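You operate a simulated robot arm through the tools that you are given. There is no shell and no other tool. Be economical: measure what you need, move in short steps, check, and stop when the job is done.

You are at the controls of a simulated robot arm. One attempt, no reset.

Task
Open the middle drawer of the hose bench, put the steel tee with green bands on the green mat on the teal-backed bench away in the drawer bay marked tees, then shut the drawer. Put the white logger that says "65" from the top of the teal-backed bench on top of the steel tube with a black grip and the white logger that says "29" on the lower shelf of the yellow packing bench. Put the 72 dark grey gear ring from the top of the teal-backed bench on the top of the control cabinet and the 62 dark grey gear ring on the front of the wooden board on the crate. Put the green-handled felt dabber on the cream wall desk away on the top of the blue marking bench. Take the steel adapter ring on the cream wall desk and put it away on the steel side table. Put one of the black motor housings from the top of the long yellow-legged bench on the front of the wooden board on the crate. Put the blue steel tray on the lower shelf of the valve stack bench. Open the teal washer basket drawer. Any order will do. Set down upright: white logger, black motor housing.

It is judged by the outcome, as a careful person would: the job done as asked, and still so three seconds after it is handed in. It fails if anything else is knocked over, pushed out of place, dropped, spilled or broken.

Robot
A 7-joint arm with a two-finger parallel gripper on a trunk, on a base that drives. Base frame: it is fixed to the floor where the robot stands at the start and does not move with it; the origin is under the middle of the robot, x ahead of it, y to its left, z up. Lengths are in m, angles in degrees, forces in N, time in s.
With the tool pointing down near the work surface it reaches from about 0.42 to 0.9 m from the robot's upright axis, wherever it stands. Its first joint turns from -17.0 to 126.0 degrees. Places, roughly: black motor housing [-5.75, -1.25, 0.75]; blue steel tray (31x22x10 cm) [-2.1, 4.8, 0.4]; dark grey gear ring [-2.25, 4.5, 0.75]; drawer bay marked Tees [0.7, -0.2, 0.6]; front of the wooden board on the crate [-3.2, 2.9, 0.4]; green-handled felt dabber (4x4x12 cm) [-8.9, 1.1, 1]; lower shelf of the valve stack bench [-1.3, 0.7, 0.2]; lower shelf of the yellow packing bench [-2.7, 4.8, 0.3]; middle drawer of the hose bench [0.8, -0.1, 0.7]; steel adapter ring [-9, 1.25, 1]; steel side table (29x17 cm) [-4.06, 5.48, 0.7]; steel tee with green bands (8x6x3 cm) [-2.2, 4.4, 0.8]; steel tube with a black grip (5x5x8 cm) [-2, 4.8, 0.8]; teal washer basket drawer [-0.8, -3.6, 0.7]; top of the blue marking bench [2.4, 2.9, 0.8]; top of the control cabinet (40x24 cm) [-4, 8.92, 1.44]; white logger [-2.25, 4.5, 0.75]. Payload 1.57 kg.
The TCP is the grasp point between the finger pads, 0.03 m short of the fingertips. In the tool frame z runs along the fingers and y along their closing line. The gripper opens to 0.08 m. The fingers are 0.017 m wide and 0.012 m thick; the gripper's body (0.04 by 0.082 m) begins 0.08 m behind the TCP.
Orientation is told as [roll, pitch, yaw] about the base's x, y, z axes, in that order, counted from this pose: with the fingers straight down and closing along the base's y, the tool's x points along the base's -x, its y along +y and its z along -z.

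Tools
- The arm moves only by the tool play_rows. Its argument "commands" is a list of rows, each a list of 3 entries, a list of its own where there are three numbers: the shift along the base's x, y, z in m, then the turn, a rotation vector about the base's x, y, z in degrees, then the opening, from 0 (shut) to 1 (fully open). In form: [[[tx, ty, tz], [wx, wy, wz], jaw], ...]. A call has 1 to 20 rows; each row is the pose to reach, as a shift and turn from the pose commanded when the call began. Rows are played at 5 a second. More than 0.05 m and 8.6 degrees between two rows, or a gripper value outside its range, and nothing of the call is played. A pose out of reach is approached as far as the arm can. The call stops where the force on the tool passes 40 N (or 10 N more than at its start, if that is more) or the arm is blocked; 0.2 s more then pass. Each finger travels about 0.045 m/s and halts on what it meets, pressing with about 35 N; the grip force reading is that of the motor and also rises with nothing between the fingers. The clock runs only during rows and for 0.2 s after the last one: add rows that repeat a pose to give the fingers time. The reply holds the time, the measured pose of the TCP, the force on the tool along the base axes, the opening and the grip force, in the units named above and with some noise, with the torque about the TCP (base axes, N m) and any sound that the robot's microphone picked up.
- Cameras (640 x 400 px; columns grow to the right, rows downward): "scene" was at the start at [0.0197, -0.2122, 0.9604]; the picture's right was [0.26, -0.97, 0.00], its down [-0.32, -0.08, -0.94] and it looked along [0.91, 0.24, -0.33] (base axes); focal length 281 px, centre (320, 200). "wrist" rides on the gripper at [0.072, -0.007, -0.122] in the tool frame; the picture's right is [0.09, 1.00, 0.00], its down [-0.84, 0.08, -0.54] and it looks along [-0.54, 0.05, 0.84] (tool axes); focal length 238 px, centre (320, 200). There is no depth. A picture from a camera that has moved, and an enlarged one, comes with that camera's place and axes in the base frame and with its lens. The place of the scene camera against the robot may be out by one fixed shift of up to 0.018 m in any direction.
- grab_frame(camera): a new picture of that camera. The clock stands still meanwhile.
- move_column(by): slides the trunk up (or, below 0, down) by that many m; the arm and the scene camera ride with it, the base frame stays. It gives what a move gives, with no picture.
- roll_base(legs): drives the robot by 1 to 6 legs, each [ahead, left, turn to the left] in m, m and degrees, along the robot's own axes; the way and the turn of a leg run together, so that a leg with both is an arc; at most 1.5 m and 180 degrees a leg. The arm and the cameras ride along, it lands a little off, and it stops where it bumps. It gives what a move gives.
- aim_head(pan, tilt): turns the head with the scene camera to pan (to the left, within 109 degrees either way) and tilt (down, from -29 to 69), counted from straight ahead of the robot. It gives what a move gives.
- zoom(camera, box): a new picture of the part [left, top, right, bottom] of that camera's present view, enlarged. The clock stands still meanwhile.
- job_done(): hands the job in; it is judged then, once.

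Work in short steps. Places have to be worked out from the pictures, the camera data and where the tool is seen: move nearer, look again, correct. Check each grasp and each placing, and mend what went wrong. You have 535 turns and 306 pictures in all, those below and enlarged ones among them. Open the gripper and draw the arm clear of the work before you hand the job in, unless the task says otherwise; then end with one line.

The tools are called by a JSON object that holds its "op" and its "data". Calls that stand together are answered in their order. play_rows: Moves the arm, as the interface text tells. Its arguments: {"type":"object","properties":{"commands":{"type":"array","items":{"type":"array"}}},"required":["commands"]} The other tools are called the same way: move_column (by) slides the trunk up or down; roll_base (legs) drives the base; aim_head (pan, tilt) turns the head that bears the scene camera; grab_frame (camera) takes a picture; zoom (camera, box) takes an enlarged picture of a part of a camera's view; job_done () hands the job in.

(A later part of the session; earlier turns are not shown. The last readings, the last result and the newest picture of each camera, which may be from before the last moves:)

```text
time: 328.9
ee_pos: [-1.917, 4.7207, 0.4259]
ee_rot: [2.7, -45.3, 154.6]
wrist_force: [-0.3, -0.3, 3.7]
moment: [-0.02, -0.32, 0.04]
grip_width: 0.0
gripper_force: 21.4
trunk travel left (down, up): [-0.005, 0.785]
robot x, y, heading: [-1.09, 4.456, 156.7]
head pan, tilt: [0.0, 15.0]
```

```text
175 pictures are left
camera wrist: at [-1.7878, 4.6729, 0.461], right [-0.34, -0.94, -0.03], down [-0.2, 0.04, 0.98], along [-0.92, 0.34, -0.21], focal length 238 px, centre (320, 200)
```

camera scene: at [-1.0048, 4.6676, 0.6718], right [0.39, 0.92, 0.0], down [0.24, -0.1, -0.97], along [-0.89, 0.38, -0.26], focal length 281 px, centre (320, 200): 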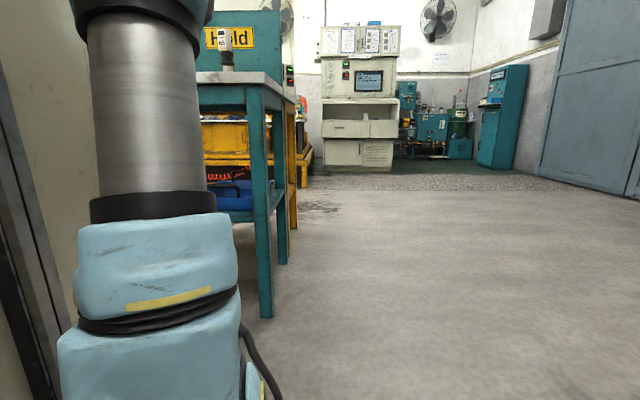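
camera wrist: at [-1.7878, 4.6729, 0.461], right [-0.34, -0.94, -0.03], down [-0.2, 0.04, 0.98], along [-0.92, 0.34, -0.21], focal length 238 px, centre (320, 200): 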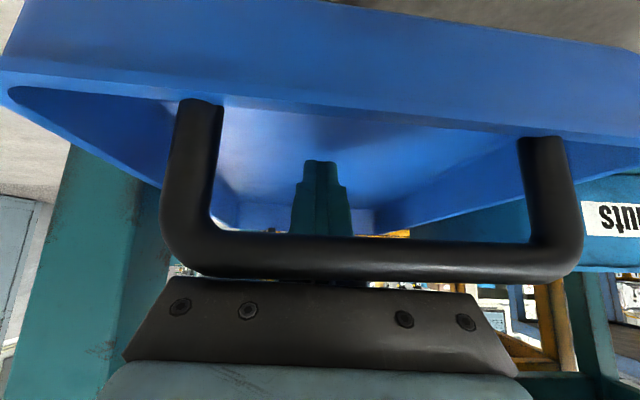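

The tray slid out ~11 cm. Lifting the fingers out and moving back to look.

{"op": "play_rows", "data": {"commands": [[[-0.01, 0.0045, 0.0], [0, 0, 0], 0], [[-0.01, 0.0045, 0.045], [0, 0, 0], 0], [[-0.01, 0.0045, 0.09], [0, 0, 0], 0], [[-0.01, 0.0045, 0.13], [0, 0, 0], 0], [[0.03, -0.013, 0.15], [0, 0, 0], 0], [[0.07, -0.031, 0.165], [0, 0, 0], 0], [[0.1, -0.044, 0.18], [-2, -4.5, 0], 0], [[0.12, -0.05, 0.2], [-4.5, -10, 0], 0], [[0.14, -0.06, 0.23], [-7, -16, 0], 0.5]]}}

{"op": "grab_frame", "data": {"camera": "wrist"}}

```text
time: 330.9
ee_pos: [-1.777, 4.6611, 0.6553]
ee_rot: [2.0, -27.6, 154.8]
wrist_force: [-0.7, 0.7, -0.1]
moment: [-0.03, 0.04, 0.01]
grip_width: 0.032
gripper_force: 0.1
trunk travel left (down, up): [-0.005, 0.785]
robot x, y, heading: [-1.0919, 4.4533, 156.5]
head pan, tilt: [0.0, 15.0]
```

```text
174 pictures are left
camera wrist: at [-1.6636, 4.6201, 0.7299], right [-0.33, -0.94, -0.01], down [-0.47, 0.15, 0.87], along [-0.82, 0.3, -0.49], focal length 238 px, centre (320, 200)
```

wrist: 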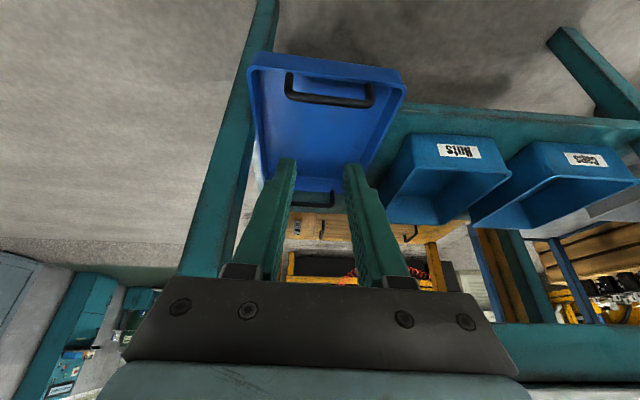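

Better plan: with the tray's near wall now clear of the table top, I can grip its near wall and handle together from straight above (closing toward/away from me), long lever on the fingers. First I level the tool and raise.

{"op": "play_rows", "data": {"commands": [[[0.01, -0.005, 0.03], [-2.9, -6.2, 0], 0.8], [[0.02, -0.01, 0.06], [-5.9, -12.5, 0], 0.8], [[0.02, -0.01, 0.09], [-8.8, -18.7, 0], 0.8], [[0.02, -0.01, 0.12], [-11.7, -25, 0], 1]]}}

{"op": "play_rows", "data": {"commands": [[[0, 0, 0], [0, 0, 8.3], 1], [[0, 0, 0], [0, 0, 16.5], 1], [[0, 0, 0], [0, 0, 24.8], 1], [[0, 0, 0], [0, 0, 33], 1], [[0, 0, 0], [0, 0, 41.3], 1], [[0, 0, 0], [0, 0, 49.6], 1], [[0, 0, 0], [0, 0, 57.8], 1], [[0, 0, 0], [0, 0, 66], 1], [[0, 0, 0], [0, 0, 74.3], 1], [[0, 0, 0], [0, 0, 82.5], 1], [[0, 0, 0], [0, 0, 91], 1]]}}

{"op": "grab_frame", "data": {"camera": "wrist"}}

```text
time: 331.9
ee_pos: [-1.7254, 4.6592, 0.7311]
ee_rot: [2.0, -0.3, 155.0]
wrist_force: [0.3, 0.6, 0.7]
moment: [0.01, 0.03, -0.01]
grip_width: 0.08
gripper_force: 0.0
out of reach, approached as far as the arm can: row 4
trunk travel left (down, up): [-0.005, 0.785]
robot x, y, heading: [-1.0907, 4.4561, 156.5]
head pan, tilt: [0.0, 15.0]
```

```text
time: 334.3
ee_pos: [-1.7178, 4.6599, 0.7202]
ee_rot: [1.9, -0.4, -114.0]
wrist_force: [0.3, -0.4, 0.2]
moment: [-0.03, 0.0, 0.03]
grip_width: 0.0801
gripper_force: 0.0
out of reach, approached as far as the arm can: row 3, 4, 5, 6, 7, 8, 9, 10, 11
trunk travel left (down, up): [-0.005, 0.785]
robot x, y, heading: [-1.0925, 4.4546, 156.7]
head pan, tilt: [0.0, 15.0]
```

```text
173 pictures are left
camera wrist: at [-1.6978, 4.7292, 0.8423], right [0.95, -0.32, 0.03], down [-0.28, -0.79, 0.55], along [-0.15, -0.53, -0.84], focal length 238 px, centre (320, 200)
```

wrist: 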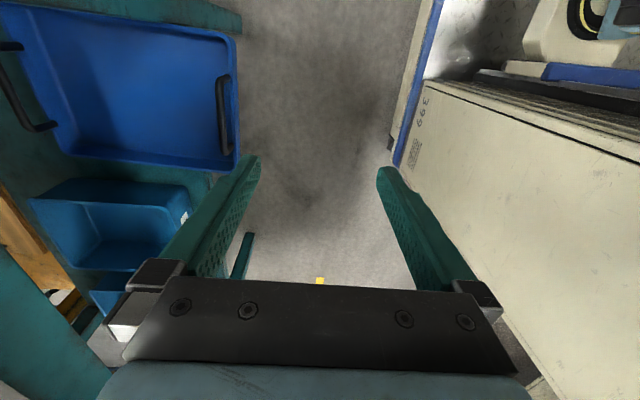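

The near wall/handle line is at about [-1.853, 4.691]. I'll move above it with the fingers open fore-aft and check alignment.

{"op": "play_rows", "data": {"commands": [[[-0.03, 0.007, -0.03], [-0.6, 0, 0], 1], [[-0.065, 0.015, -0.06], [-1.2, 0, 0], 1], [[-0.1, 0.023, -0.09], [-1.9, 0, 0], 1], [[-0.135, 0.031, -0.12], [-1.9, 0, 0], 1], [[-0.135, 0.031, -0.15], [-1.9, 0, 0], 1]]}}

{"op": "grab_frame", "data": {"camera": "wrist"}}

```text
time: 335.5
ee_pos: [-1.8502, 4.689, 0.5684]
ee_rot: [2.7, -2.0, -114.1]
wrist_force: [0.6, -0.4, 0.4]
moment: [-0.01, -0.03, -0.01]
grip_width: 0.08
gripper_force: 0.1
out of reach, approached as far as the arm can: row 3, 4, 5
trunk travel left (down, up): [-0.005, 0.785]
robot x, y, heading: [-1.0922, 4.4569, 156.8]
head pan, tilt: [0.0, 15.0]
```

```text
172 pictures are left
camera wrist: at [-1.8307, 4.7625, 0.6871], right [0.95, -0.32, 0.04], down [-0.29, -0.77, 0.57], along [-0.15, -0.56, -0.82], focal length 238 px, centre (320, 200)
```

wrist: 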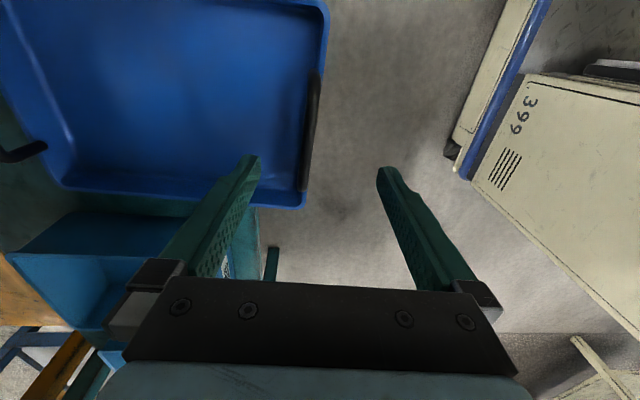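

Aligned over the handle. Levelling the tool and descending to straddle handle bar and wall.

{"op": "play_rows", "data": {"commands": [[[-0.001, 0, -0.04], [1.5, 0.8, 0], 1], [[-0.002, 0, -0.08], [2.9, 1.65, 0], 1], [[-0.002, 0, -0.12], [2.9, 1.65, 0], 1], [[-0.002, 0, -0.145], [2.9, 1.65, 0], 1]]}}

{"op": "grab_frame", "data": {"camera": "wrist"}}

```text
time: 336.5
ee_pos: [-1.8506, 4.6901, 0.4234]
ee_rot: [-0.1, 0.0, -114.1]
wrist_force: [-0.1, 0.3, 0.3]
moment: [-0.01, 0.01, -0.01]
grip_width: 0.0801
gripper_force: 0.1
trunk travel left (down, up): [-0.005, 0.785]
robot x, y, heading: [-1.0949, 4.4574, 156.6]
head pan, tilt: [0.0, 15.0]
```

```text
171 pictures are left
camera wrist: at [-1.8276, 4.7573, 0.545], right [0.95, -0.32, 0.0], down [-0.27, -0.8, 0.54], along [-0.17, -0.51, -0.84], focal length 238 px, centre (320, 200)
```

wrist: 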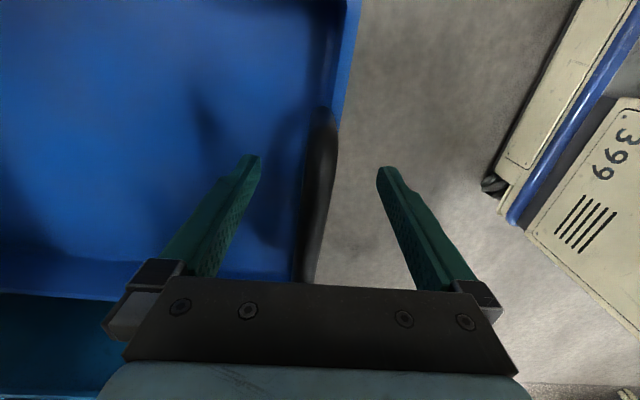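

{"op": "play_rows", "data": {"commands": [[[0, 0, -0.01], [0, 0, 0], 1], [[0, 0, -0.019], [0, 0, 0], 1], [[0, 0, -0.019], [0, 0, 0], 0], [[0, 0, -0.019], [0, 0, 0], 0], [[0, 0, -0.019], [0, 0, 0], 0], [[0, 0, -0.019], [0, 0, 0], 0], [[0, 0, -0.019], [0, 0, 0], 0], [[0, 0, -0.019], [0, 0, 0], 0]]}}

{"op": "grab_frame", "data": {"camera": "wrist"}}

```text
time: 338.1
ee_pos: [-1.8526, 4.6892, 0.4087]
ee_rot: [-0.5, -0.2, -114.2]
wrist_force: [4.3, -1.1, 13.3]
moment: [0.02, 0.55, -0.4]
grip_width: 0.0115
gripper_force: 22.2
trunk travel left (down, up): [-0.005, 0.785]
robot x, y, heading: [-1.0917, 4.4569, 156.5]
head pan, tilt: [0.0, 15.0]
stopped in row 7: the force on the tool passed its limit at 42 N (the readings are from after the stop); the commanded pose is now the measured one
```

```text
170 pictures are left
camera wrist: at [-1.8278, 4.7566, 0.532], right [0.95, -0.32, -0.01], down [-0.27, -0.8, 0.54], along [-0.18, -0.51, -0.84], focal length 238 px, centre (320, 200)
```

wrist: 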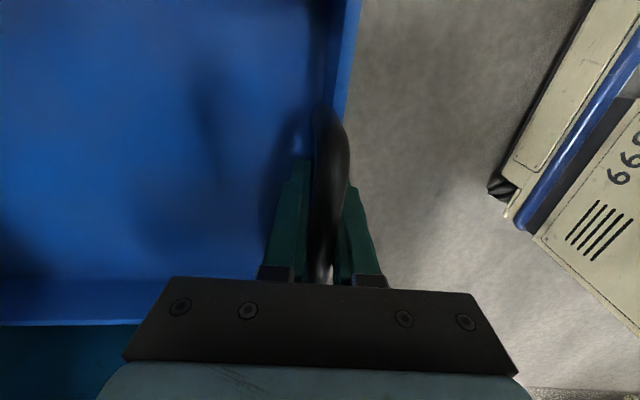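

Gripped at 11.5 mm. I'll reaffirm the grip and lift 1.5 cm to feel weight and tilt.

{"op": "play_rows", "data": {"commands": [[[0, 0, 0.002], [0, 0, 0], 0], [[0, 0, 0.004], [0, 0, 0], 0], [[0, 0, 0.01], [0, 0, 0], 0], [[0, 0, 0.015], [0, 0, 0], 0]]}}

{"op": "grab_frame", "data": {"camera": "wrist"}}

```text
time: 339.1
ee_pos: [-1.8522, 4.6894, 0.4217]
ee_rot: [-0.1, -0.1, -114.1]
wrist_force: [0.4, -0.7, -4.8]
moment: [-0.24, -0.65, -0.01]
grip_width: 0.0119
gripper_force: 28.9
trunk travel left (down, up): [-0.005, 0.785]
robot x, y, heading: [-1.0939, 4.4547, 156.7]
head pan, tilt: [0.0, 15.0]
```

```text
169 pictures are left
camera wrist: at [-1.8285, 4.7567, 0.5445], right [0.95, -0.32, 0.0], down [-0.27, -0.8, 0.54], along [-0.18, -0.51, -0.84], focal length 238 px, centre (320, 200)
```

wrist: 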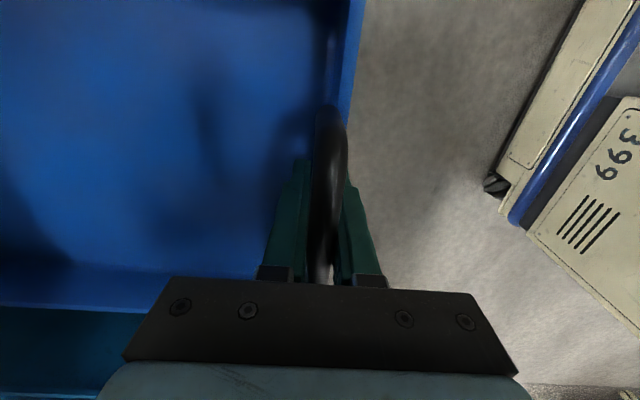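

The readings (≈4.8 N, 0.7 N·m) mean I already carry the whole light tray (~0.48 kg). Lifting a little more and backing out by 0.45 m.

{"op": "play_rows", "data": {"commands": [[[0, 0, 0.01], [0, 0, 0], 0], [[0, 0, 0.025], [0, 0, 0], 0], [[0, 0, 0.04], [0, 0, 0], 0]]}}

{"op": "roll_base", "data": {"legs": [[-0.5, 0, 0]]}}

{"op": "grab_frame", "data": {"camera": "wrist"}}

{"op": "aim_head", "data": {"pan": 0, "tilt": 20}}

{"op": "grab_frame", "data": {"camera": "scene"}}

```text
time: 339.9
ee_pos: [-1.8522, 4.6883, 0.4621]
ee_rot: [-0.3, -0.1, -114.0]
wrist_force: [-1.0, 0.1, -5.6]
moment: [-0.25, -0.69, -0.01]
grip_width: 0.0116
gripper_force: 29.0
trunk travel left (down, up): [-0.005, 0.785]
robot x, y, heading: [-1.0928, 4.4569, 156.6]
head pan, tilt: [0.0, 15.0]
```

```text
time: 342.7
ee_pos: [-1.434, 4.5284, 0.4599]
ee_rot: [0.0, 0.0, -115.0]
wrist_force: [0.8, 0.4, -4.7]
moment: [-0.28, -0.68, 0.0]
grip_width: 0.0119
gripper_force: 29.5
trunk travel left (down, up): [-0.005, 0.785]
robot x, y, heading: [-0.6782, 4.282, 155.7]
head pan, tilt: [0.0, 15.0]
stopped in leg 1: the robot was blocked; the commanded pose is now the measured one
```

```text
168 pictures are left
camera wrist: at [-1.4093, 4.5957, 0.5827], right [0.94, -0.34, 0.0], down [-0.29, -0.79, 0.54], along [-0.18, -0.51, -0.84], focal length 238 px, centre (320, 200)
```

wrist: 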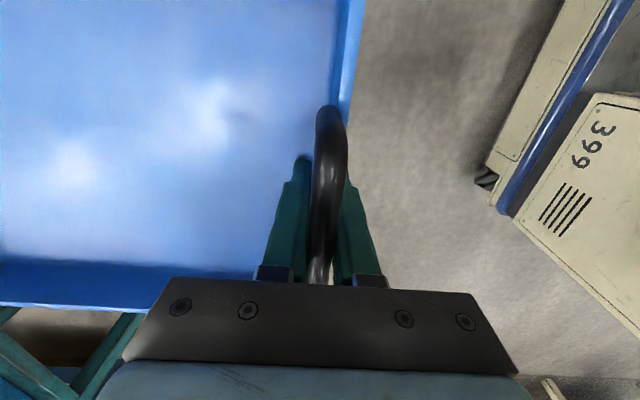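

```text
time: 343.3
ee_pos: [-1.4347, 4.5287, 0.4615]
ee_rot: [-0.2, 0.1, -115.0]
wrist_force: [-0.7, -0.3, -5.8]
moment: [-0.23, -0.66, 0.01]
grip_width: 0.0117
gripper_force: 29.0
trunk travel left (down, up): [-0.005, 0.785]
robot x, y, heading: [-0.6769, 4.2812, 155.8]
head pan, tilt: [0.0, 20.0]
```

```text
167 pictures are left
camera scene: at [-0.5866, 4.4917, 0.664], right [0.41, 0.91, 0.0], down [0.31, -0.14, -0.94], along [-0.86, 0.39, -0.34], focal length 281 px, centre (320, 200)
```

scene: 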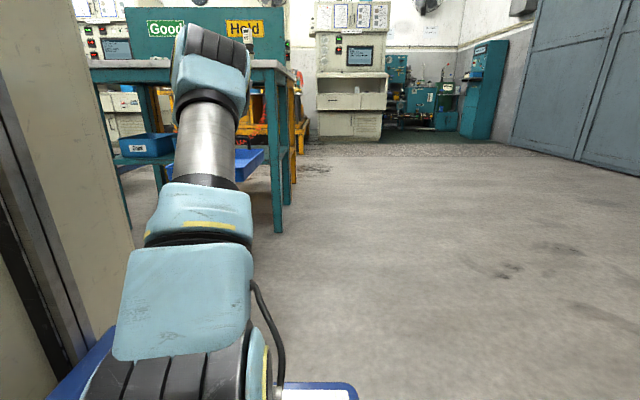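

I bumped the box pallet behind me (my rear extends ~0.55 m), so I move off it. I retract the arm with the tray, then drive ahead 0.08, strafe left, and turn left to face south.

{"op": "play_rows", "data": {"commands": [[[0.036, -0.016, 0.02], [0, 0, 0], 0], [[0.072, -0.033, 0.04], [0, 0, 0], 0], [[0.108, -0.049, 0.06], [0, 0, 0], 0], [[0.144, -0.066, 0.08], [0, 0, 0], 0], [[0.18, -0.082, 0.1], [0, 0, 0], 0]]}}

{"op": "roll_base", "data": {"legs": [[0.08, 0.0, 0], [0, 0.75, 0]]}}

{"op": "aim_head", "data": {"pan": -95, "tilt": 20}}

{"op": "grab_frame", "data": {"camera": "scene"}}

{"op": "grab_frame", "data": {"camera": "wrist"}}

```text
time: 344.5
ee_pos: [-1.254, 4.4471, 0.5614]
ee_rot: [-0.1, 0.0, -115.1]
wrist_force: [-0.2, -0.3, -5.0]
moment: [-0.26, -0.69, 0.0]
grip_width: 0.0117
gripper_force: 29.1
trunk travel left (down, up): [-0.005, 0.785]
robot x, y, heading: [-0.6775, 4.2804, 155.6]
head pan, tilt: [0.0, 20.0]
```

```text
time: 349.3
ee_pos: [-1.6349, 3.7929, 0.5607]
ee_rot: [-0.3, 0.0, -115.2]
wrist_force: [0.4, -0.7, -4.3]
moment: [-0.25, -0.65, 0.0]
grip_width: 0.0116
gripper_force: 28.9
trunk travel left (down, up): [-0.005, 0.785]
robot x, y, heading: [-1.0584, 3.6288, 155.5]
head pan, tilt: [0.0, 20.0]
```

```text
time: 351.0
ee_pos: [-1.6347, 3.795, 0.5617]
ee_rot: [-0.2, 0.0, -115.2]
wrist_force: [-0.2, -0.2, -4.3]
moment: [-0.26, -0.66, 0.01]
grip_width: 0.0115
gripper_force: 29.2
trunk travel left (down, up): [-0.005, 0.785]
robot x, y, heading: [-1.0595, 3.6338, 155.5]
head pan, tilt: [-95.0, 20.0]
```

```text
166 pictures are left
camera scene: at [-0.8375, 3.8817, 0.664], right [0.87, -0.49, 0.0], down [-0.17, -0.3, -0.94], along [0.46, 0.82, -0.34], focal length 281 px, centre (320, 200)
```

scene: 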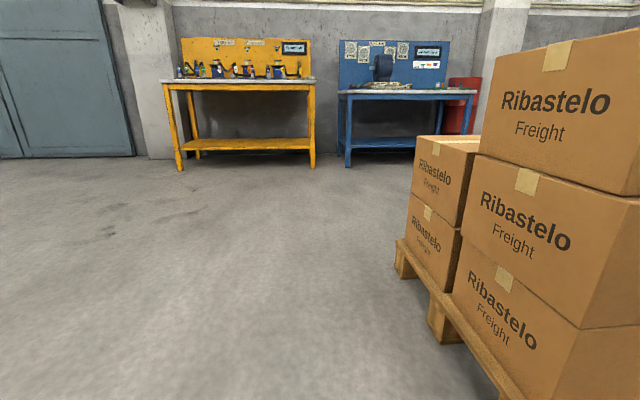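

```text
165 pictures are left
camera wrist: at [-1.6105, 3.8607, 0.6839], right [0.94, -0.34, 0.0], down [-0.28, -0.79, 0.54], along [-0.19, -0.51, -0.84], focal length 238 px, centre (320, 200)
```

wrist: 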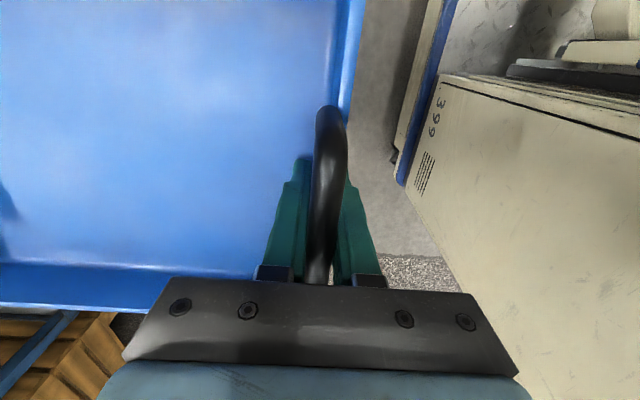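

Boxes are intact. I'll strafe left another 0.8 m to get clear of the pallet, then turn left 90° to face south.

{"op": "roll_base", "data": {"legs": [[0.1, 0.8, 0], [0, 0, 90]]}}

{"op": "aim_head", "data": {"pan": -10, "tilt": 15}}

{"op": "grab_frame", "data": {"camera": "scene"}}

{"op": "grab_frame", "data": {"camera": "wrist"}}

```text
time: 359.1
ee_pos: [-1.6438, 2.3639, 0.5618]
ee_rot: [-0.2, -0.1, -25.2]
wrist_force: [-0.6, -0.1, -4.8]
moment: [0.66, -0.24, -0.01]
grip_width: 0.0116
gripper_force: 28.9
trunk travel left (down, up): [-0.005, 0.785]
robot x, y, heading: [-1.4828, 2.9401, -114.2]
head pan, tilt: [-95.0, 20.0]
```

```text
time: 360.7
ee_pos: [-1.6438, 2.3648, 0.5616]
ee_rot: [-0.2, -0.1, -25.1]
wrist_force: [-0.7, 0.4, -5.1]
moment: [0.67, -0.24, 0.0]
grip_width: 0.0115
gripper_force: 28.7
trunk travel left (down, up): [-0.005, 0.785]
robot x, y, heading: [-1.4793, 2.9414, -114.5]
head pan, tilt: [-10.0, 15.0]
```

```text
164 pictures are left
camera scene: at [-1.7001, 3.0234, 0.6721], right [-0.83, 0.56, 0.0], down [0.15, 0.21, -0.97], along [-0.54, -0.8, -0.26], focal length 281 px, centre (320, 200)
```

scene: 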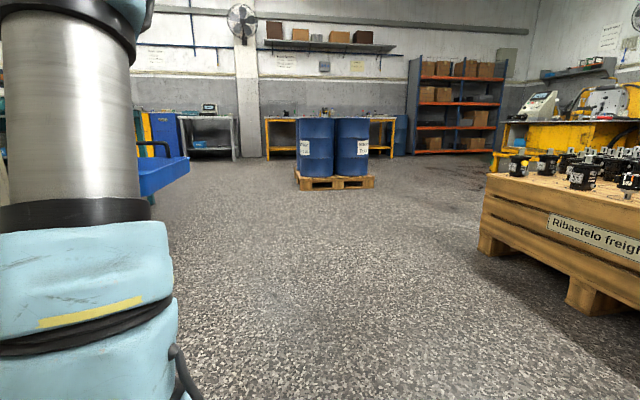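

```text
163 pictures are left
camera wrist: at [-1.7124, 2.3886, 0.6838], right [0.34, 0.94, 0.0], down [0.79, -0.28, 0.54], along [0.51, -0.19, -0.84], focal length 238 px, centre (320, 200)
```

wrist: 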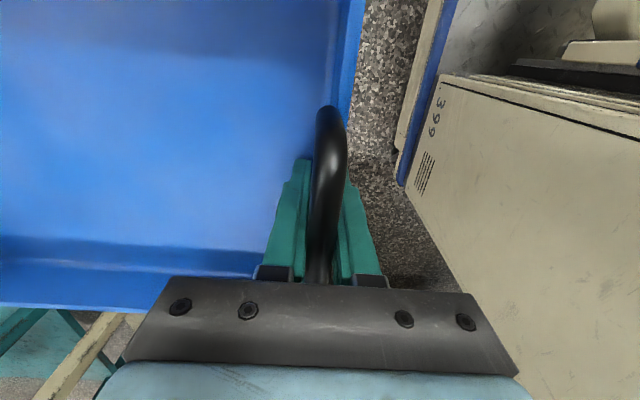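

The tray is carried level. The valve stack bench should be reachable from its open west side; I'll drive 1.75 m ahead (drifting right) and turn left to face it.

{"op": "roll_base", "data": {"legs": [[0.9, -0.25, 0], [0.8, -0.25, 0], [0, 0, 90]]}}

{"op": "aim_head", "data": {"pan": 0, "tilt": 20}}

{"op": "grab_frame", "data": {"camera": "scene"}}

```text
time: 373.5
ee_pos: [-2.0494, 1.429, 0.5607]
ee_rot: [-0.2, 0.1, 66.0]
wrist_force: [-0.5, 0.2, -4.1]
moment: [0.25, 0.7, 0.03]
grip_width: 0.0114
gripper_force: 28.8
trunk travel left (down, up): [-0.005, 0.785]
robot x, y, heading: [-2.6287, 1.5829, -23.1]
head pan, tilt: [-10.0, 15.0]
```

```text
time: 374.3
ee_pos: [-2.0494, 1.4277, 0.561]
ee_rot: [-0.1, 0.0, 66.0]
wrist_force: [0.4, 0.3, -4.4]
moment: [0.23, 0.66, -0.01]
grip_width: 0.0114
gripper_force: 29.1
trunk travel left (down, up): [-0.005, 0.785]
robot x, y, heading: [-2.6268, 1.5814, -23.3]
head pan, tilt: [0.0, 20.0]
```

```text
162 pictures are left
camera scene: at [-2.6964, 1.3573, 0.664], right [-0.39, -0.92, 0.0], down [-0.31, 0.13, -0.94], along [0.86, -0.37, -0.34], focal length 281 px, centre (320, 200)
```

scene: 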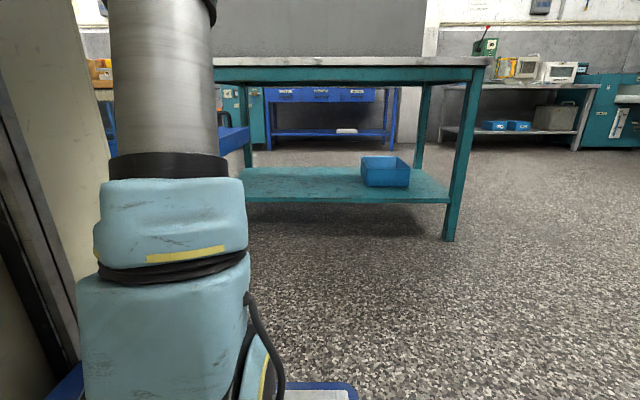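

From behind, the valve stack bench's lower shelf (z≈0.20, edge f≈-1.76) is mostly free left of a blue bin. I'll align so the tray goes in at l≈0.2, and lower it to just above shelf height.

{"op": "roll_base", "data": {"legs": [[0.1, -0.25, -0.6]]}}

{"op": "play_rows", "data": {"commands": [[[0, 0, -0.04], [0, 0, 0], 0], [[0, 0, -0.08], [0, 0, 0], 0], [[0, 0, -0.12], [0, 0, 0], 0], [[0, 0, -0.16], [0, 0, 0], 0], [[0, 0, -0.2], [0, 0, 0], 0]]}}

{"op": "aim_head", "data": {"pan": 15, "tilt": 20}}

{"op": "grab_frame", "data": {"camera": "scene"}}

{"op": "grab_frame", "data": {"camera": "wrist"}}

```text
time: 376.2
ee_pos: [-2.0577, 1.1517, 0.561]
ee_rot: [-0.3, 0.0, 65.4]
wrist_force: [0.8, 0.5, -5.9]
moment: [0.23, 0.67, 0.03]
grip_width: 0.0118
gripper_force: 28.5
trunk travel left (down, up): [-0.005, 0.785]
robot x, y, heading: [-2.6388, 1.3119, -23.6]
head pan, tilt: [0.0, 20.0]
```

```text
time: 377.4
ee_pos: [-2.0582, 1.1527, 0.3602]
ee_rot: [-0.1, 0.0, 65.4]
wrist_force: [0.4, 0.6, -4.8]
moment: [0.22, 0.68, 0.01]
grip_width: 0.0116
gripper_force: 28.8
trunk travel left (down, up): [-0.005, 0.785]
robot x, y, heading: [-2.6356, 1.3123, -23.6]
head pan, tilt: [0.0, 20.0]
```

```text
time: 378.1
ee_pos: [-2.0594, 1.1534, 0.3601]
ee_rot: [-0.2, 0.0, 65.4]
wrist_force: [-0.1, 0.1, -4.7]
moment: [0.21, 0.65, -0.03]
grip_width: 0.0117
gripper_force: 29.1
trunk travel left (down, up): [-0.005, 0.785]
robot x, y, heading: [-2.6351, 1.308, -23.9]
head pan, tilt: [15.0, 20.0]
```

```text
161 pictures are left
camera scene: at [-2.6992, 1.1109, 0.6639], right [-0.15, -0.99, 0.0], down [-0.34, 0.05, -0.94], along [0.93, -0.14, -0.34], focal length 281 px, centre (320, 200)
```

scene: 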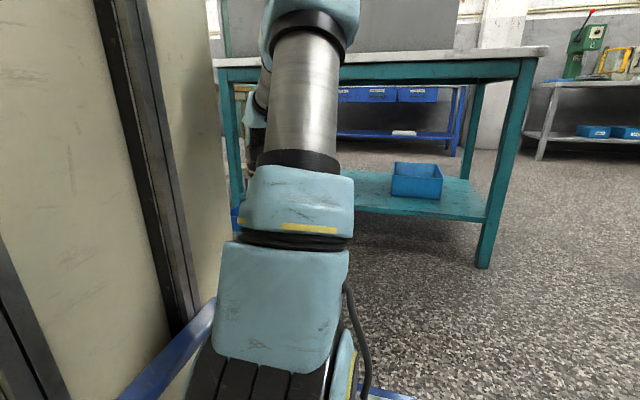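

```text
160 pictures are left
camera wrist: at [-2.0827, 1.0831, 0.4836], right [-0.94, 0.33, 0.0], down [0.28, 0.79, 0.54], along [0.18, 0.51, -0.84], focal length 238 px, centre (320, 200)
```

wrist: 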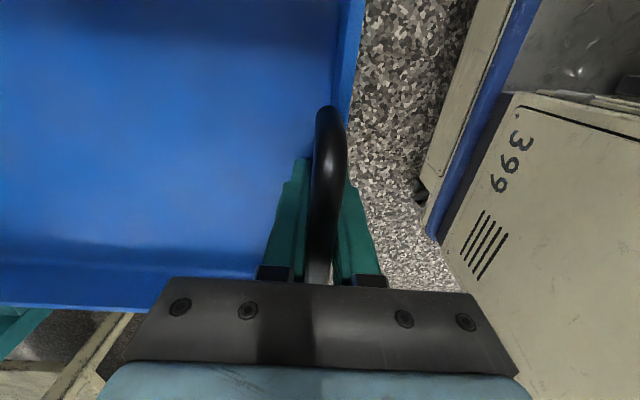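

Alignment looks good (tray at l≈0.22, bench spans l -0.48…0.67). Driving ahead 0.42 m to insert the tray over the shelf.

{"op": "roll_base", "data": {"legs": [[0.42, 0, 0]]}}

{"op": "aim_head", "data": {"pan": 10, "tilt": 15}}

{"op": "grab_frame", "data": {"camera": "scene"}}

{"op": "grab_frame", "data": {"camera": "wrist"}}

```text
time: 380.7
ee_pos: [-1.6754, 0.9803, 0.3607]
ee_rot: [-0.1, 0.0, 65.2]
wrist_force: [-0.3, 0.6, -4.5]
moment: [0.22, 0.66, 0.0]
grip_width: 0.0115
gripper_force: 28.9
trunk travel left (down, up): [-0.005, 0.785]
robot x, y, heading: [-2.2516, 1.14, -23.8]
head pan, tilt: [15.0, 20.0]
```

```text
time: 381.4
ee_pos: [-1.6751, 0.9792, 0.3604]
ee_rot: [-0.1, -0.1, 65.1]
wrist_force: [-0.7, 0.5, -5.2]
moment: [0.27, 0.67, -0.01]
grip_width: 0.0116
gripper_force: 29.4
trunk travel left (down, up): [-0.005, 0.785]
robot x, y, heading: [-2.2514, 1.1423, -23.8]
head pan, tilt: [10.0, 15.0]
```

```text
159 pictures are left
camera scene: at [-2.3169, 0.9342, 0.672], right [-0.24, -0.97, 0.0], down [-0.25, 0.06, -0.97], along [0.94, -0.23, -0.26], focal length 281 px, centre (320, 200)
```

scene: 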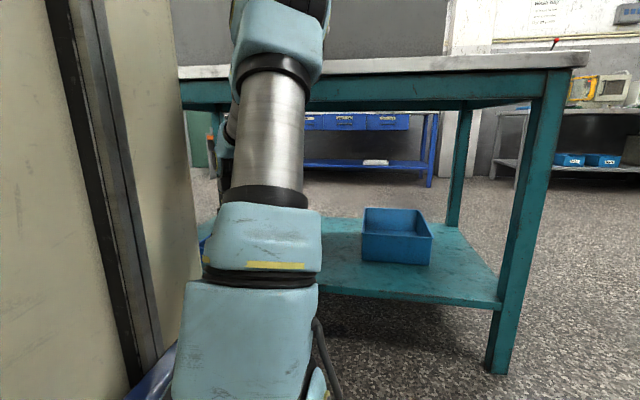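

```text
158 pictures are left
camera wrist: at [-1.6993, 0.912, 0.4832], right [-0.94, 0.33, 0.0], down [0.28, 0.79, 0.54], along [0.18, 0.51, -0.84], focal length 238 px, centre (320, 200)
```

wrist: 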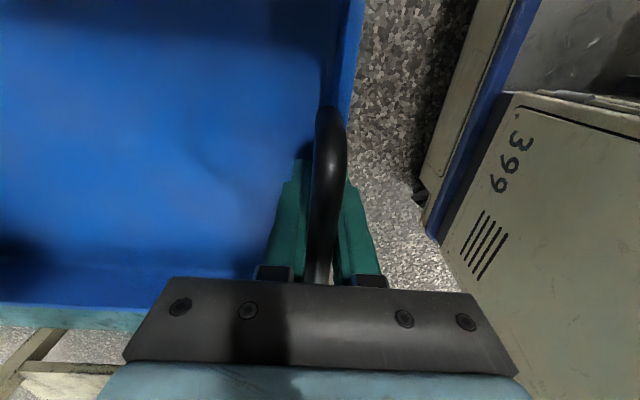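

The shelf and table-top edges are at f≈-1.76. I'll extend the arm 10 cm more, then lower the tray onto the shelf in steps.

{"op": "play_rows", "data": {"commands": [[[0.03, -0.013, 0], [0, 0, 0], 0], [[0.06, -0.027, 0], [0, 0, 0], 0], [[0.0915, -0.0404, 0], [0, 0, 0], 0], [[0.0915, -0.0404, -0.03], [0, 0, 0], 0], [[0.0915, -0.0404, -0.05], [0, 0, 0], 0]]}}

{"op": "play_rows", "data": {"commands": [[[0, 0, -0.01], [0, 0, 0], 0], [[0, 0, -0.02], [0, 0, 0], 0]]}}

```text
time: 382.6
ee_pos: [-1.5821, 0.9408, 0.31]
ee_rot: [-0.2, 0.0, 65.2]
wrist_force: [-0.2, -0.8, -5.6]
moment: [0.24, 0.67, 0.01]
grip_width: 0.0114
gripper_force: 29.0
trunk travel left (down, up): [-0.005, 0.785]
robot x, y, heading: [-2.2538, 1.1426, -23.9]
head pan, tilt: [10.0, 15.0]
```

```text
time: 383.2
ee_pos: [-1.5825, 0.9402, 0.2886]
ee_rot: [-0.1, 0.1, 65.2]
wrist_force: [0.4, -0.2, -5.7]
moment: [0.27, 0.65, 0.0]
grip_width: 0.0117
gripper_force: 29.2
trunk travel left (down, up): [-0.005, 0.785]
robot x, y, heading: [-2.248, 1.1391, -23.8]
head pan, tilt: [10.0, 15.0]
```

{"op": "play_rows", "data": {"commands": [[[0, 0, -0.007], [0, 0, 0], 0], [[0, 0, -0.014], [0, 0, 0], 0]]}}

{"op": "play_rows", "data": {"commands": [[[0, 0, -0.005], [0, 0, 0], 0], [[0, 0, -0.01], [0, 0, 0], 0]]}}

```text
time: 383.8
ee_pos: [-1.582, 0.94, 0.2758]
ee_rot: [-0.1, 0.1, 65.3]
wrist_force: [0.2, -0.7, -5.0]
moment: [0.2, 0.65, -0.02]
grip_width: 0.0116
gripper_force: 28.9
trunk travel left (down, up): [-0.005, 0.785]
robot x, y, heading: [-2.2525, 1.1423, -23.8]
head pan, tilt: [10.0, 15.0]
```

```text
time: 384.4
ee_pos: [-1.5823, 0.941, 0.2657]
ee_rot: [-0.1, 0.0, 65.1]
wrist_force: [0.1, 0.8, -4.3]
moment: [0.27, 0.66, -0.01]
grip_width: 0.0117
gripper_force: 29.1
trunk travel left (down, up): [-0.005, 0.785]
robot x, y, heading: [-2.2504, 1.1399, -24.1]
head pan, tilt: [10.0, 15.0]
```

{"op": "play_rows", "data": {"commands": [[[0, 0, -0.005], [0, 0, 0], 0], [[0, 0, -0.01], [0, 0, 0], 0]]}}

{"op": "play_rows", "data": {"commands": [[[0, 0, -0.004], [0, 0, 0], 0], [[0, 0, -0.008], [0, 0, 0], 0]]}}

{"op": "grab_frame", "data": {"camera": "wrist"}}

```text
time: 385.0
ee_pos: [-1.583, 0.9395, 0.2563]
ee_rot: [-0.2, 0.1, 65.2]
wrist_force: [-1.5, -1.1, -0.1]
moment: [0.7, 0.36, 0.1]
grip_width: 0.0113
gripper_force: 29.1
trunk travel left (down, up): [-0.005, 0.785]
robot x, y, heading: [-2.2517, 1.138, -24.0]
head pan, tilt: [10.0, 15.0]
```

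```text
time: 385.6
ee_pos: [-1.5807, 0.9401, 0.2544]
ee_rot: [-0.5, 0.0, 65.2]
wrist_force: [-9.4, -1.2, 19.3]
moment: [0.57, 0.25, 0.1]
grip_width: 0.0119
gripper_force: 29.6
trunk travel left (down, up): [-0.005, 0.785]
robot x, y, heading: [-2.2513, 1.1392, -24.1]
head pan, tilt: [10.0, 15.0]
stopped in row 2: the force on the tool passed its limit at 48 N (the readings are from after the stop); the commanded pose is now the measured one
```

```text
157 pictures are left
camera wrist: at [-1.6067, 0.872, 0.3776], right [-0.94, 0.33, -0.01], down [0.28, 0.79, 0.54], along [0.19, 0.51, -0.84], focal length 238 px, centre (320, 200)
```

wrist: 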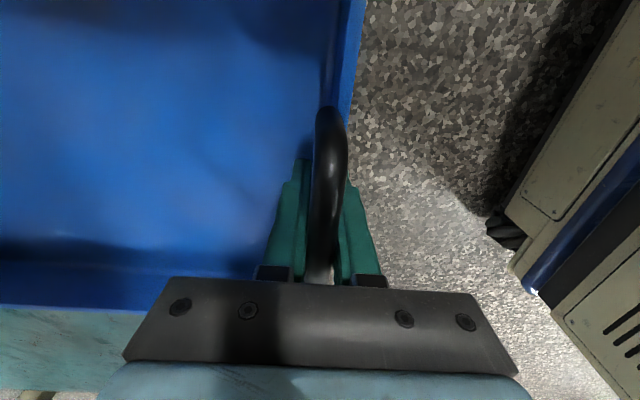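

Tray rests on the shelf (contact at z≈0.256). Releasing.

{"op": "play_rows", "data": {"commands": [[[0, 0, 0.001], [0, 0, 0], 0], [[0, 0, 0.001], [0, 0, 0], 0.3], [[0, 0, 0.001], [0, 0, 0], 0.6], [[0, 0, 0.001], [0, 0, 0], 0.8], [[0, 0, 0.001], [0, 0, 0], 0.8], [[0, 0, 0.03], [0, 0, 0], 0.8], [[0, 0, 0.07], [0, 0, 0], 0.8], [[0, 0, 0.11], [0, 0, 0], 0.8]]}}

{"op": "grab_frame", "data": {"camera": "wrist"}}

```text
time: 387.4
ee_pos: [-1.5813, 0.9398, 0.3621]
ee_rot: [-0.4, -0.1, 65.2]
wrist_force: [0.0, 0.3, 0.1]
moment: [-0.02, 0.0, 0.01]
grip_width: 0.064
gripper_force: 0.1
trunk travel left (down, up): [-0.005, 0.785]
robot x, y, heading: [-2.2496, 1.1397, -23.8]
head pan, tilt: [10.0, 15.0]
```

```text
156 pictures are left
camera wrist: at [-1.6066, 0.8715, 0.4853], right [-0.94, 0.33, -0.01], down [0.28, 0.79, 0.54], along [0.19, 0.51, -0.84], focal length 238 px, centre (320, 200)
```

wrist: 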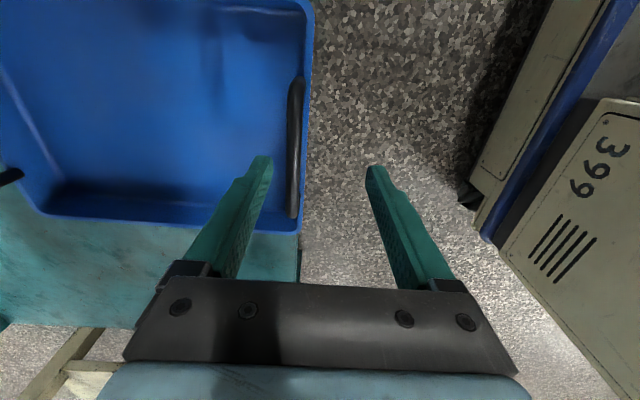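

The tray sits fully on the shelf, near wall flush with the edge. Next: back off, raise the trunk, and return to the teal-backed bench for the tee.

{"op": "roll_base", "data": {"legs": [[-0.3, 0, 0]]}}

{"op": "move_column", "data": {"by": 0.38}}

{"op": "roll_base", "data": {"legs": [[0, 1.0, 0], [0, 0.9, 0], [0, 0, 90], [0, 0, 90]]}}

{"op": "aim_head", "data": {"pan": -60, "tilt": 20}}

{"op": "grab_frame", "data": {"camera": "scene"}}

```text
time: 389.4
ee_pos: [-1.8563, 1.0607, 0.3621]
ee_rot: [-0.5, -0.1, 65.0]
wrist_force: [0.6, 0.0, 0.2]
moment: [0.0, 0.01, -0.02]
grip_width: 0.0638
gripper_force: 0.1
trunk travel left (down, up): [-0.005, 0.785]
robot x, y, heading: [-2.5256, 1.2685, -24.1]
head pan, tilt: [10.0, 15.0]
```

```text
time: 393.1
ee_pos: [-1.8549, 1.0605, 0.7424]
ee_rot: [-0.4, -0.1, 65.0]
wrist_force: [-0.4, -0.3, 0.5]
moment: [0.02, -0.02, -0.01]
grip_width: 0.0639
gripper_force: 0.0
trunk travel left (down, up): [-0.385, 0.405]
robot x, y, heading: [-2.529, 1.261, -24.2]
head pan, tilt: [10.0, 15.0]
```

```text
time: 410.4
ee_pos: [-2.4399, 3.1857, 0.7418]
ee_rot: [-0.4, -0.1, -112.3]
wrist_force: [-0.2, -0.2, -0.5]
moment: [0.0, 0.04, 0.07]
grip_width: 0.0641
gripper_force: 0.1
trunk travel left (down, up): [-0.385, 0.405]
robot x, y, heading: [-1.7609, 3.0155, 158.5]
head pan, tilt: [10.0, 15.0]
```

```text
time: 411.8
ee_pos: [-2.4388, 3.1859, 0.7422]
ee_rot: [-0.4, -0.1, -112.3]
wrist_force: [-0.4, 0.1, -0.4]
moment: [0.01, -0.01, 0.0]
grip_width: 0.0641
gripper_force: 0.0
trunk travel left (down, up): [-0.385, 0.405]
robot x, y, heading: [-1.7594, 3.0159, 158.5]
head pan, tilt: [-60.0, 20.0]
```

```text
155 pictures are left
camera scene: at [-1.6078, 3.2837, 1.044], right [0.99, 0.15, 0.0], down [0.05, -0.34, -0.94], along [-0.14, 0.93, -0.34], focal length 281 px, centre (320, 200)
```

scene: 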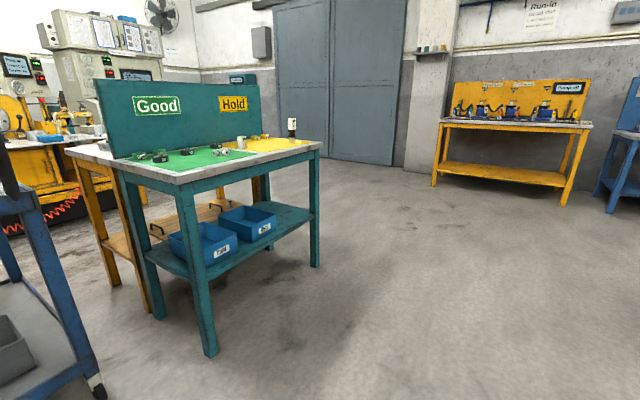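

Moving in front of the tee: raise the hand, rotate the gripper to normal yaw, then drive.

{"op": "play_rows", "data": {"commands": [[[0.01, -0.004, 0.03], [0, 0, -8.2], 1], [[0.02, -0.008, 0.06], [0, 0, -16.4], 1], [[0.03, -0.012, 0.09], [0, 0, -24.5], 1], [[0.03, -0.012, 0.12], [0, 0, -32.7], 1], [[0.03, -0.012, 0.15], [0, 0, -40.9], 1], [[0.03, -0.012, 0.18], [0, 0, -49], 1], [[0.03, -0.012, 0.21], [0, 0, -57.3], 1], [[0.03, -0.012, 0.24], [0, 0, -65.5], 1], [[0.03, -0.012, 0.25], [0, 0, -73.6], 1], [[0.03, -0.012, 0.25], [0, 0, -81.8], 1], [[0.03, -0.012, 0.25], [0, 0, -90], 1]]}}

{"op": "roll_base", "data": {"legs": [[0, 0, -2.5], [0.2, -1.08, 0]]}}

{"op": "grab_frame", "data": {"camera": "wrist"}}

```text
time: 414.2
ee_pos: [-2.4105, 3.1744, 0.9938]
ee_rot: [-0.5, 0.0, 157.6]
wrist_force: [0.1, -0.1, 0.2]
moment: [-0.01, -0.01, 0.05]
grip_width: 0.08
gripper_force: 0.1
trunk travel left (down, up): [-0.385, 0.405]
robot x, y, heading: [-1.7647, 3.0139, 158.7]
head pan, tilt: [-60.0, 20.0]
```

```text
time: 420.2
ee_pos: [-2.1467, 4.2637, 0.9935]
ee_rot: [-0.4, -0.1, 154.6]
wrist_force: [0.7, -0.7, 1.1]
moment: [0.01, -0.02, -0.02]
grip_width: 0.0802
gripper_force: 0.1
trunk travel left (down, up): [-0.385, 0.405]
robot x, y, heading: [-1.5059, 4.0713, 155.4]
head pan, tilt: [-60.0, 20.0]
```

```text
154 pictures are left
camera wrist: at [-2.0793, 4.2374, 1.1157], right [-0.34, -0.94, -0.01], down [-0.79, 0.29, 0.54], along [-0.51, 0.19, -0.84], focal length 238 px, centre (320, 200)
```

wrist: 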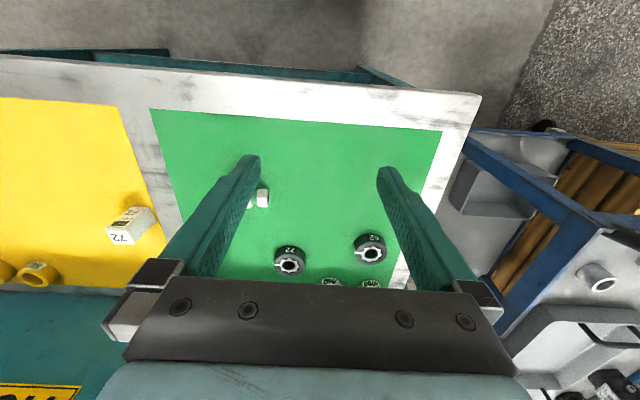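

Shifting the hand over the tee's stem.

{"op": "play_rows", "data": {"commands": [[[-0.014, 0.045, 0], [0, 0, -2], 0.8], [[-0.028, 0.09, -0.01], [0, 0, -4], 0.8], [[-0.04, 0.135, -0.02], [0, 0, -4], 0.8]]}}

{"op": "grab_frame", "data": {"camera": "wrist"}}

```text
time: 421.0
ee_pos: [-2.1858, 4.3991, 0.9732]
ee_rot: [-0.3, -0.1, 150.7]
wrist_force: [-0.2, -0.3, 0.4]
moment: [0.02, 0.01, -0.01]
grip_width: 0.064
gripper_force: 0.1
trunk travel left (down, up): [-0.385, 0.405]
robot x, y, heading: [-1.5084, 4.0698, 155.3]
head pan, tilt: [-60.0, 20.0]
```

```text
153 pictures are left
camera wrist: at [-2.121, 4.3674, 1.0965], right [-0.41, -0.91, -0.01], down [-0.77, 0.34, 0.54], along [-0.49, 0.23, -0.84], focal length 238 px, centre (320, 200)
```

wrist: 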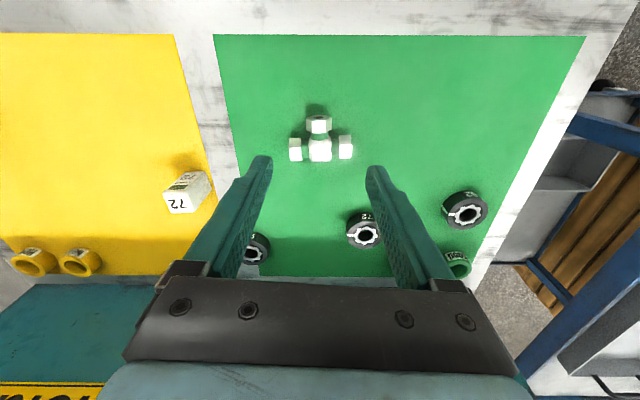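

The stem nut is at [-2.192, 4.403]. Descending to z≈0.836 and gripping it.

{"op": "play_rows", "data": {"commands": [[[-0.006, 0.004, -0.045], [0, 0, 0], 0.7], [[-0.006, 0.004, -0.09], [0, 0, 0], 0.7], [[-0.006, 0.004, -0.125], [0, 0, 0], 0.7], [[-0.006, 0.004, -0.137], [0, 0, 0], 0.7], [[-0.006, 0.004, -0.137], [0, 0, 0], 0], [[-0.006, 0.004, -0.137], [0, 0, 0], 0], [[-0.006, 0.004, -0.137], [0, 0, 0], 0], [[-0.006, 0.004, -0.137], [0, 0, 0], 0]]}}

{"op": "grab_frame", "data": {"camera": "wrist"}}

```text
time: 422.8
ee_pos: [-2.193, 4.4023, 0.8363]
ee_rot: [-0.6, 0.0, 150.6]
wrist_force: [0.3, 0.0, 0.1]
moment: [0.01, -0.06, 0.01]
grip_width: 0.0294
gripper_force: 34.9
trunk travel left (down, up): [-0.385, 0.405]
robot x, y, heading: [-1.5057, 4.0654, 155.3]
head pan, tilt: [-60.0, 20.0]
```

```text
152 pictures are left
camera wrist: at [-2.1279, 4.3717, 0.9589], right [-0.41, -0.91, -0.01], down [-0.77, 0.34, 0.54], along [-0.49, 0.23, -0.84], focal length 238 px, centre (320, 200)
```

wrist: 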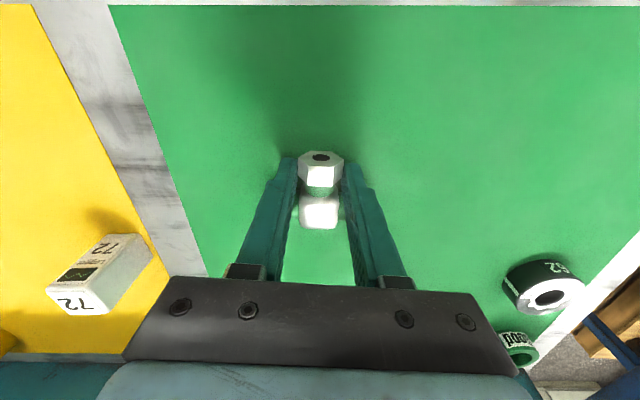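

Gripped at 29 mm. Lifting and checking the tee hangs securely.

{"op": "play_rows", "data": {"commands": [[[0, 0, 0.03], [0, 0, 0], 0], [[0, 0, 0.07], [0, 0, 0], 0], [[0, 0, 0.11], [0, 0, 0], 0], [[0.02, -0.01, 0.15], [0, 0, 0], 0]]}}

{"op": "grab_frame", "data": {"camera": "wrist"}}

```text
time: 423.8
ee_pos: [-2.1731, 4.3925, 0.985]
ee_rot: [-0.5, 0.1, 150.6]
wrist_force: [-0.2, 0.9, -1.8]
moment: [-0.04, -0.02, -0.03]
grip_width: 0.0295
gripper_force: 35.2
trunk travel left (down, up): [-0.385, 0.405]
robot x, y, heading: [-1.5089, 4.0692, 155.4]
head pan, tilt: [-60.0, 20.0]
```

```text
151 pictures are left
camera wrist: at [-2.1078, 4.3613, 1.108], right [-0.41, -0.91, -0.01], down [-0.77, 0.34, 0.54], along [-0.49, 0.23, -0.84], focal length 238 px, centre (320, 200)
```

wrist: 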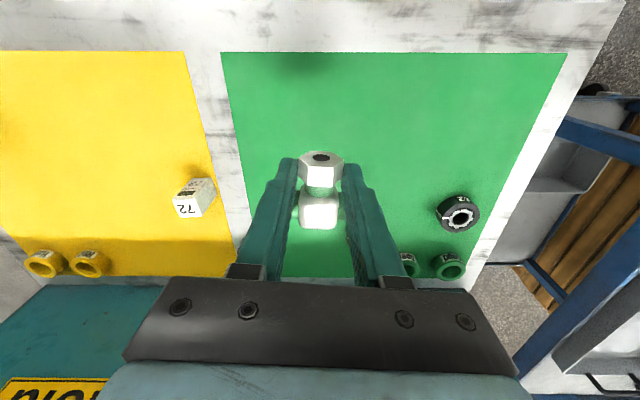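

The tee is held (≈0.18 kg). I'll take the proven southern route to the hose bench: back off, turn to heading -114°, and drive ~3.8 m south between the drums and the valve bench.

{"op": "roll_base", "data": {"legs": [[-0.4, 0.6, 0], [0, 0, 90.5]]}}

{"op": "aim_head", "data": {"pan": 0, "tilt": 20}}

{"op": "grab_frame", "data": {"camera": "scene"}}

```text
time: 431.5
ee_pos: [-1.7292, 2.6989, 0.986]
ee_rot: [-0.4, 0.0, -120.5]
wrist_force: [-0.7, 0.4, -2.0]
moment: [0.02, -0.03, 0.03]
grip_width: 0.029
gripper_force: 34.9
trunk travel left (down, up): [-0.385, 0.405]
robot x, y, heading: [-1.3923, 3.3576, -115.3]
head pan, tilt: [-60.0, 20.0]
```

```text
time: 432.8
ee_pos: [-1.7299, 2.6993, 0.9854]
ee_rot: [-0.5, 0.1, -120.5]
wrist_force: [0.2, 0.3, -2.1]
moment: [0.03, -0.04, 0.01]
grip_width: 0.0293
gripper_force: 34.6
trunk travel left (down, up): [-0.385, 0.405]
robot x, y, heading: [-1.3956, 3.3591, -115.2]
head pan, tilt: [0.0, 20.0]
```

```text
150 pictures are left
camera scene: at [-1.5979, 3.4389, 1.0439], right [-0.9, 0.43, 0.0], down [0.15, 0.31, -0.94], along [-0.41, -0.85, -0.34], focal length 281 px, centre (320, 200)
```

scene: 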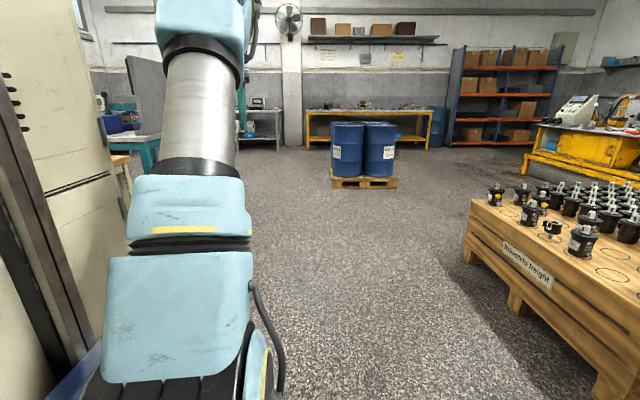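

Path is clear. Driving 3.7 m south.

{"op": "roll_base", "data": {"legs": [[1.3, 0.1, 1.2], [1.3, 0.1, 0], [1.15, 0, 0]]}}

{"op": "grab_frame", "data": {"camera": "scene"}}

```text
time: 451.0
ee_pos: [-3.1329, -0.7846, 0.9846]
ee_rot: [-0.4, 0.0, -120.3]
wrist_force: [-0.3, 0.1, -2.0]
moment: [0.0, -0.03, 0.02]
grip_width: 0.0291
gripper_force: 34.8
trunk travel left (down, up): [-0.385, 0.405]
robot x, y, heading: [-2.8023, -0.1243, -115.3]
head pan, tilt: [0.0, 20.0]
```

```text
149 pictures are left
camera scene: at [-3.0051, -0.0448, 1.0439], right [-0.9, 0.43, 0.0], down [0.15, 0.31, -0.94], along [-0.4, -0.85, -0.34], focal length 281 px, centre (320, 200)
```

scene: 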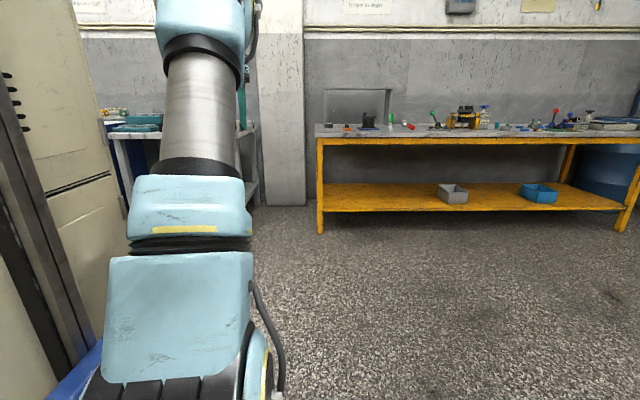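

Turning left to face east (heading -24°).

{"op": "roll_base", "data": {"legs": [[0, 0, 91.3], [0.9, 0, 0]]}}

{"op": "grab_frame", "data": {"camera": "scene"}}

{"op": "grab_frame", "data": {"camera": "wrist"}}

```text
time: 459.6
ee_pos: [-1.3066, -0.8013, 0.9851]
ee_rot: [-0.4, 0.0, -28.7]
wrist_force: [0.3, -0.4, -2.9]
moment: [0.05, 0.03, 0.01]
grip_width: 0.0289
gripper_force: 35.0
trunk travel left (down, up): [-0.385, 0.405]
robot x, y, heading: [-1.973, -0.4867, -23.8]
head pan, tilt: [0.0, 20.0]
```

```text
148 pictures are left
camera scene: at [-2.0471, -0.7078, 1.0439], right [-0.4, -0.91, 0.0], down [-0.31, 0.14, -0.94], along [0.86, -0.38, -0.34], focal length 281 px, centre (320, 200)
```

scene: 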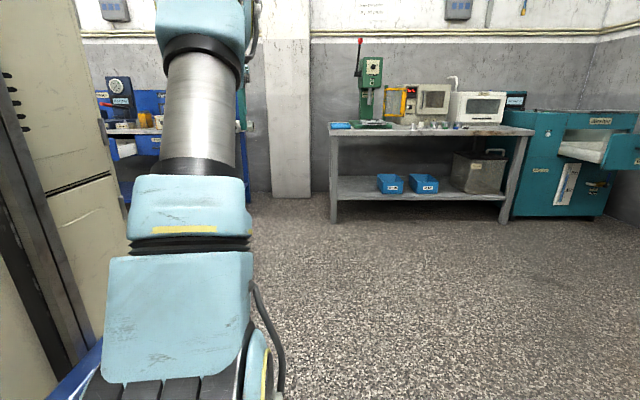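

```text
147 pictures are left
camera wrist: at [-1.3733, -0.7723, 1.1083], right [0.4, 0.92, -0.01], down [0.77, -0.33, 0.54], along [0.49, -0.22, -0.84], focal length 238 px, centre (320, 200)
```

wrist: 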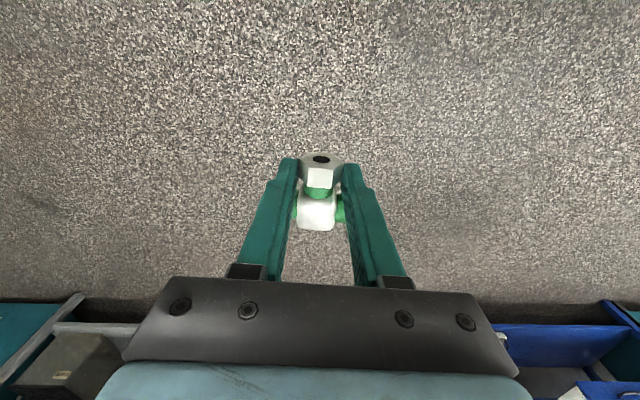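

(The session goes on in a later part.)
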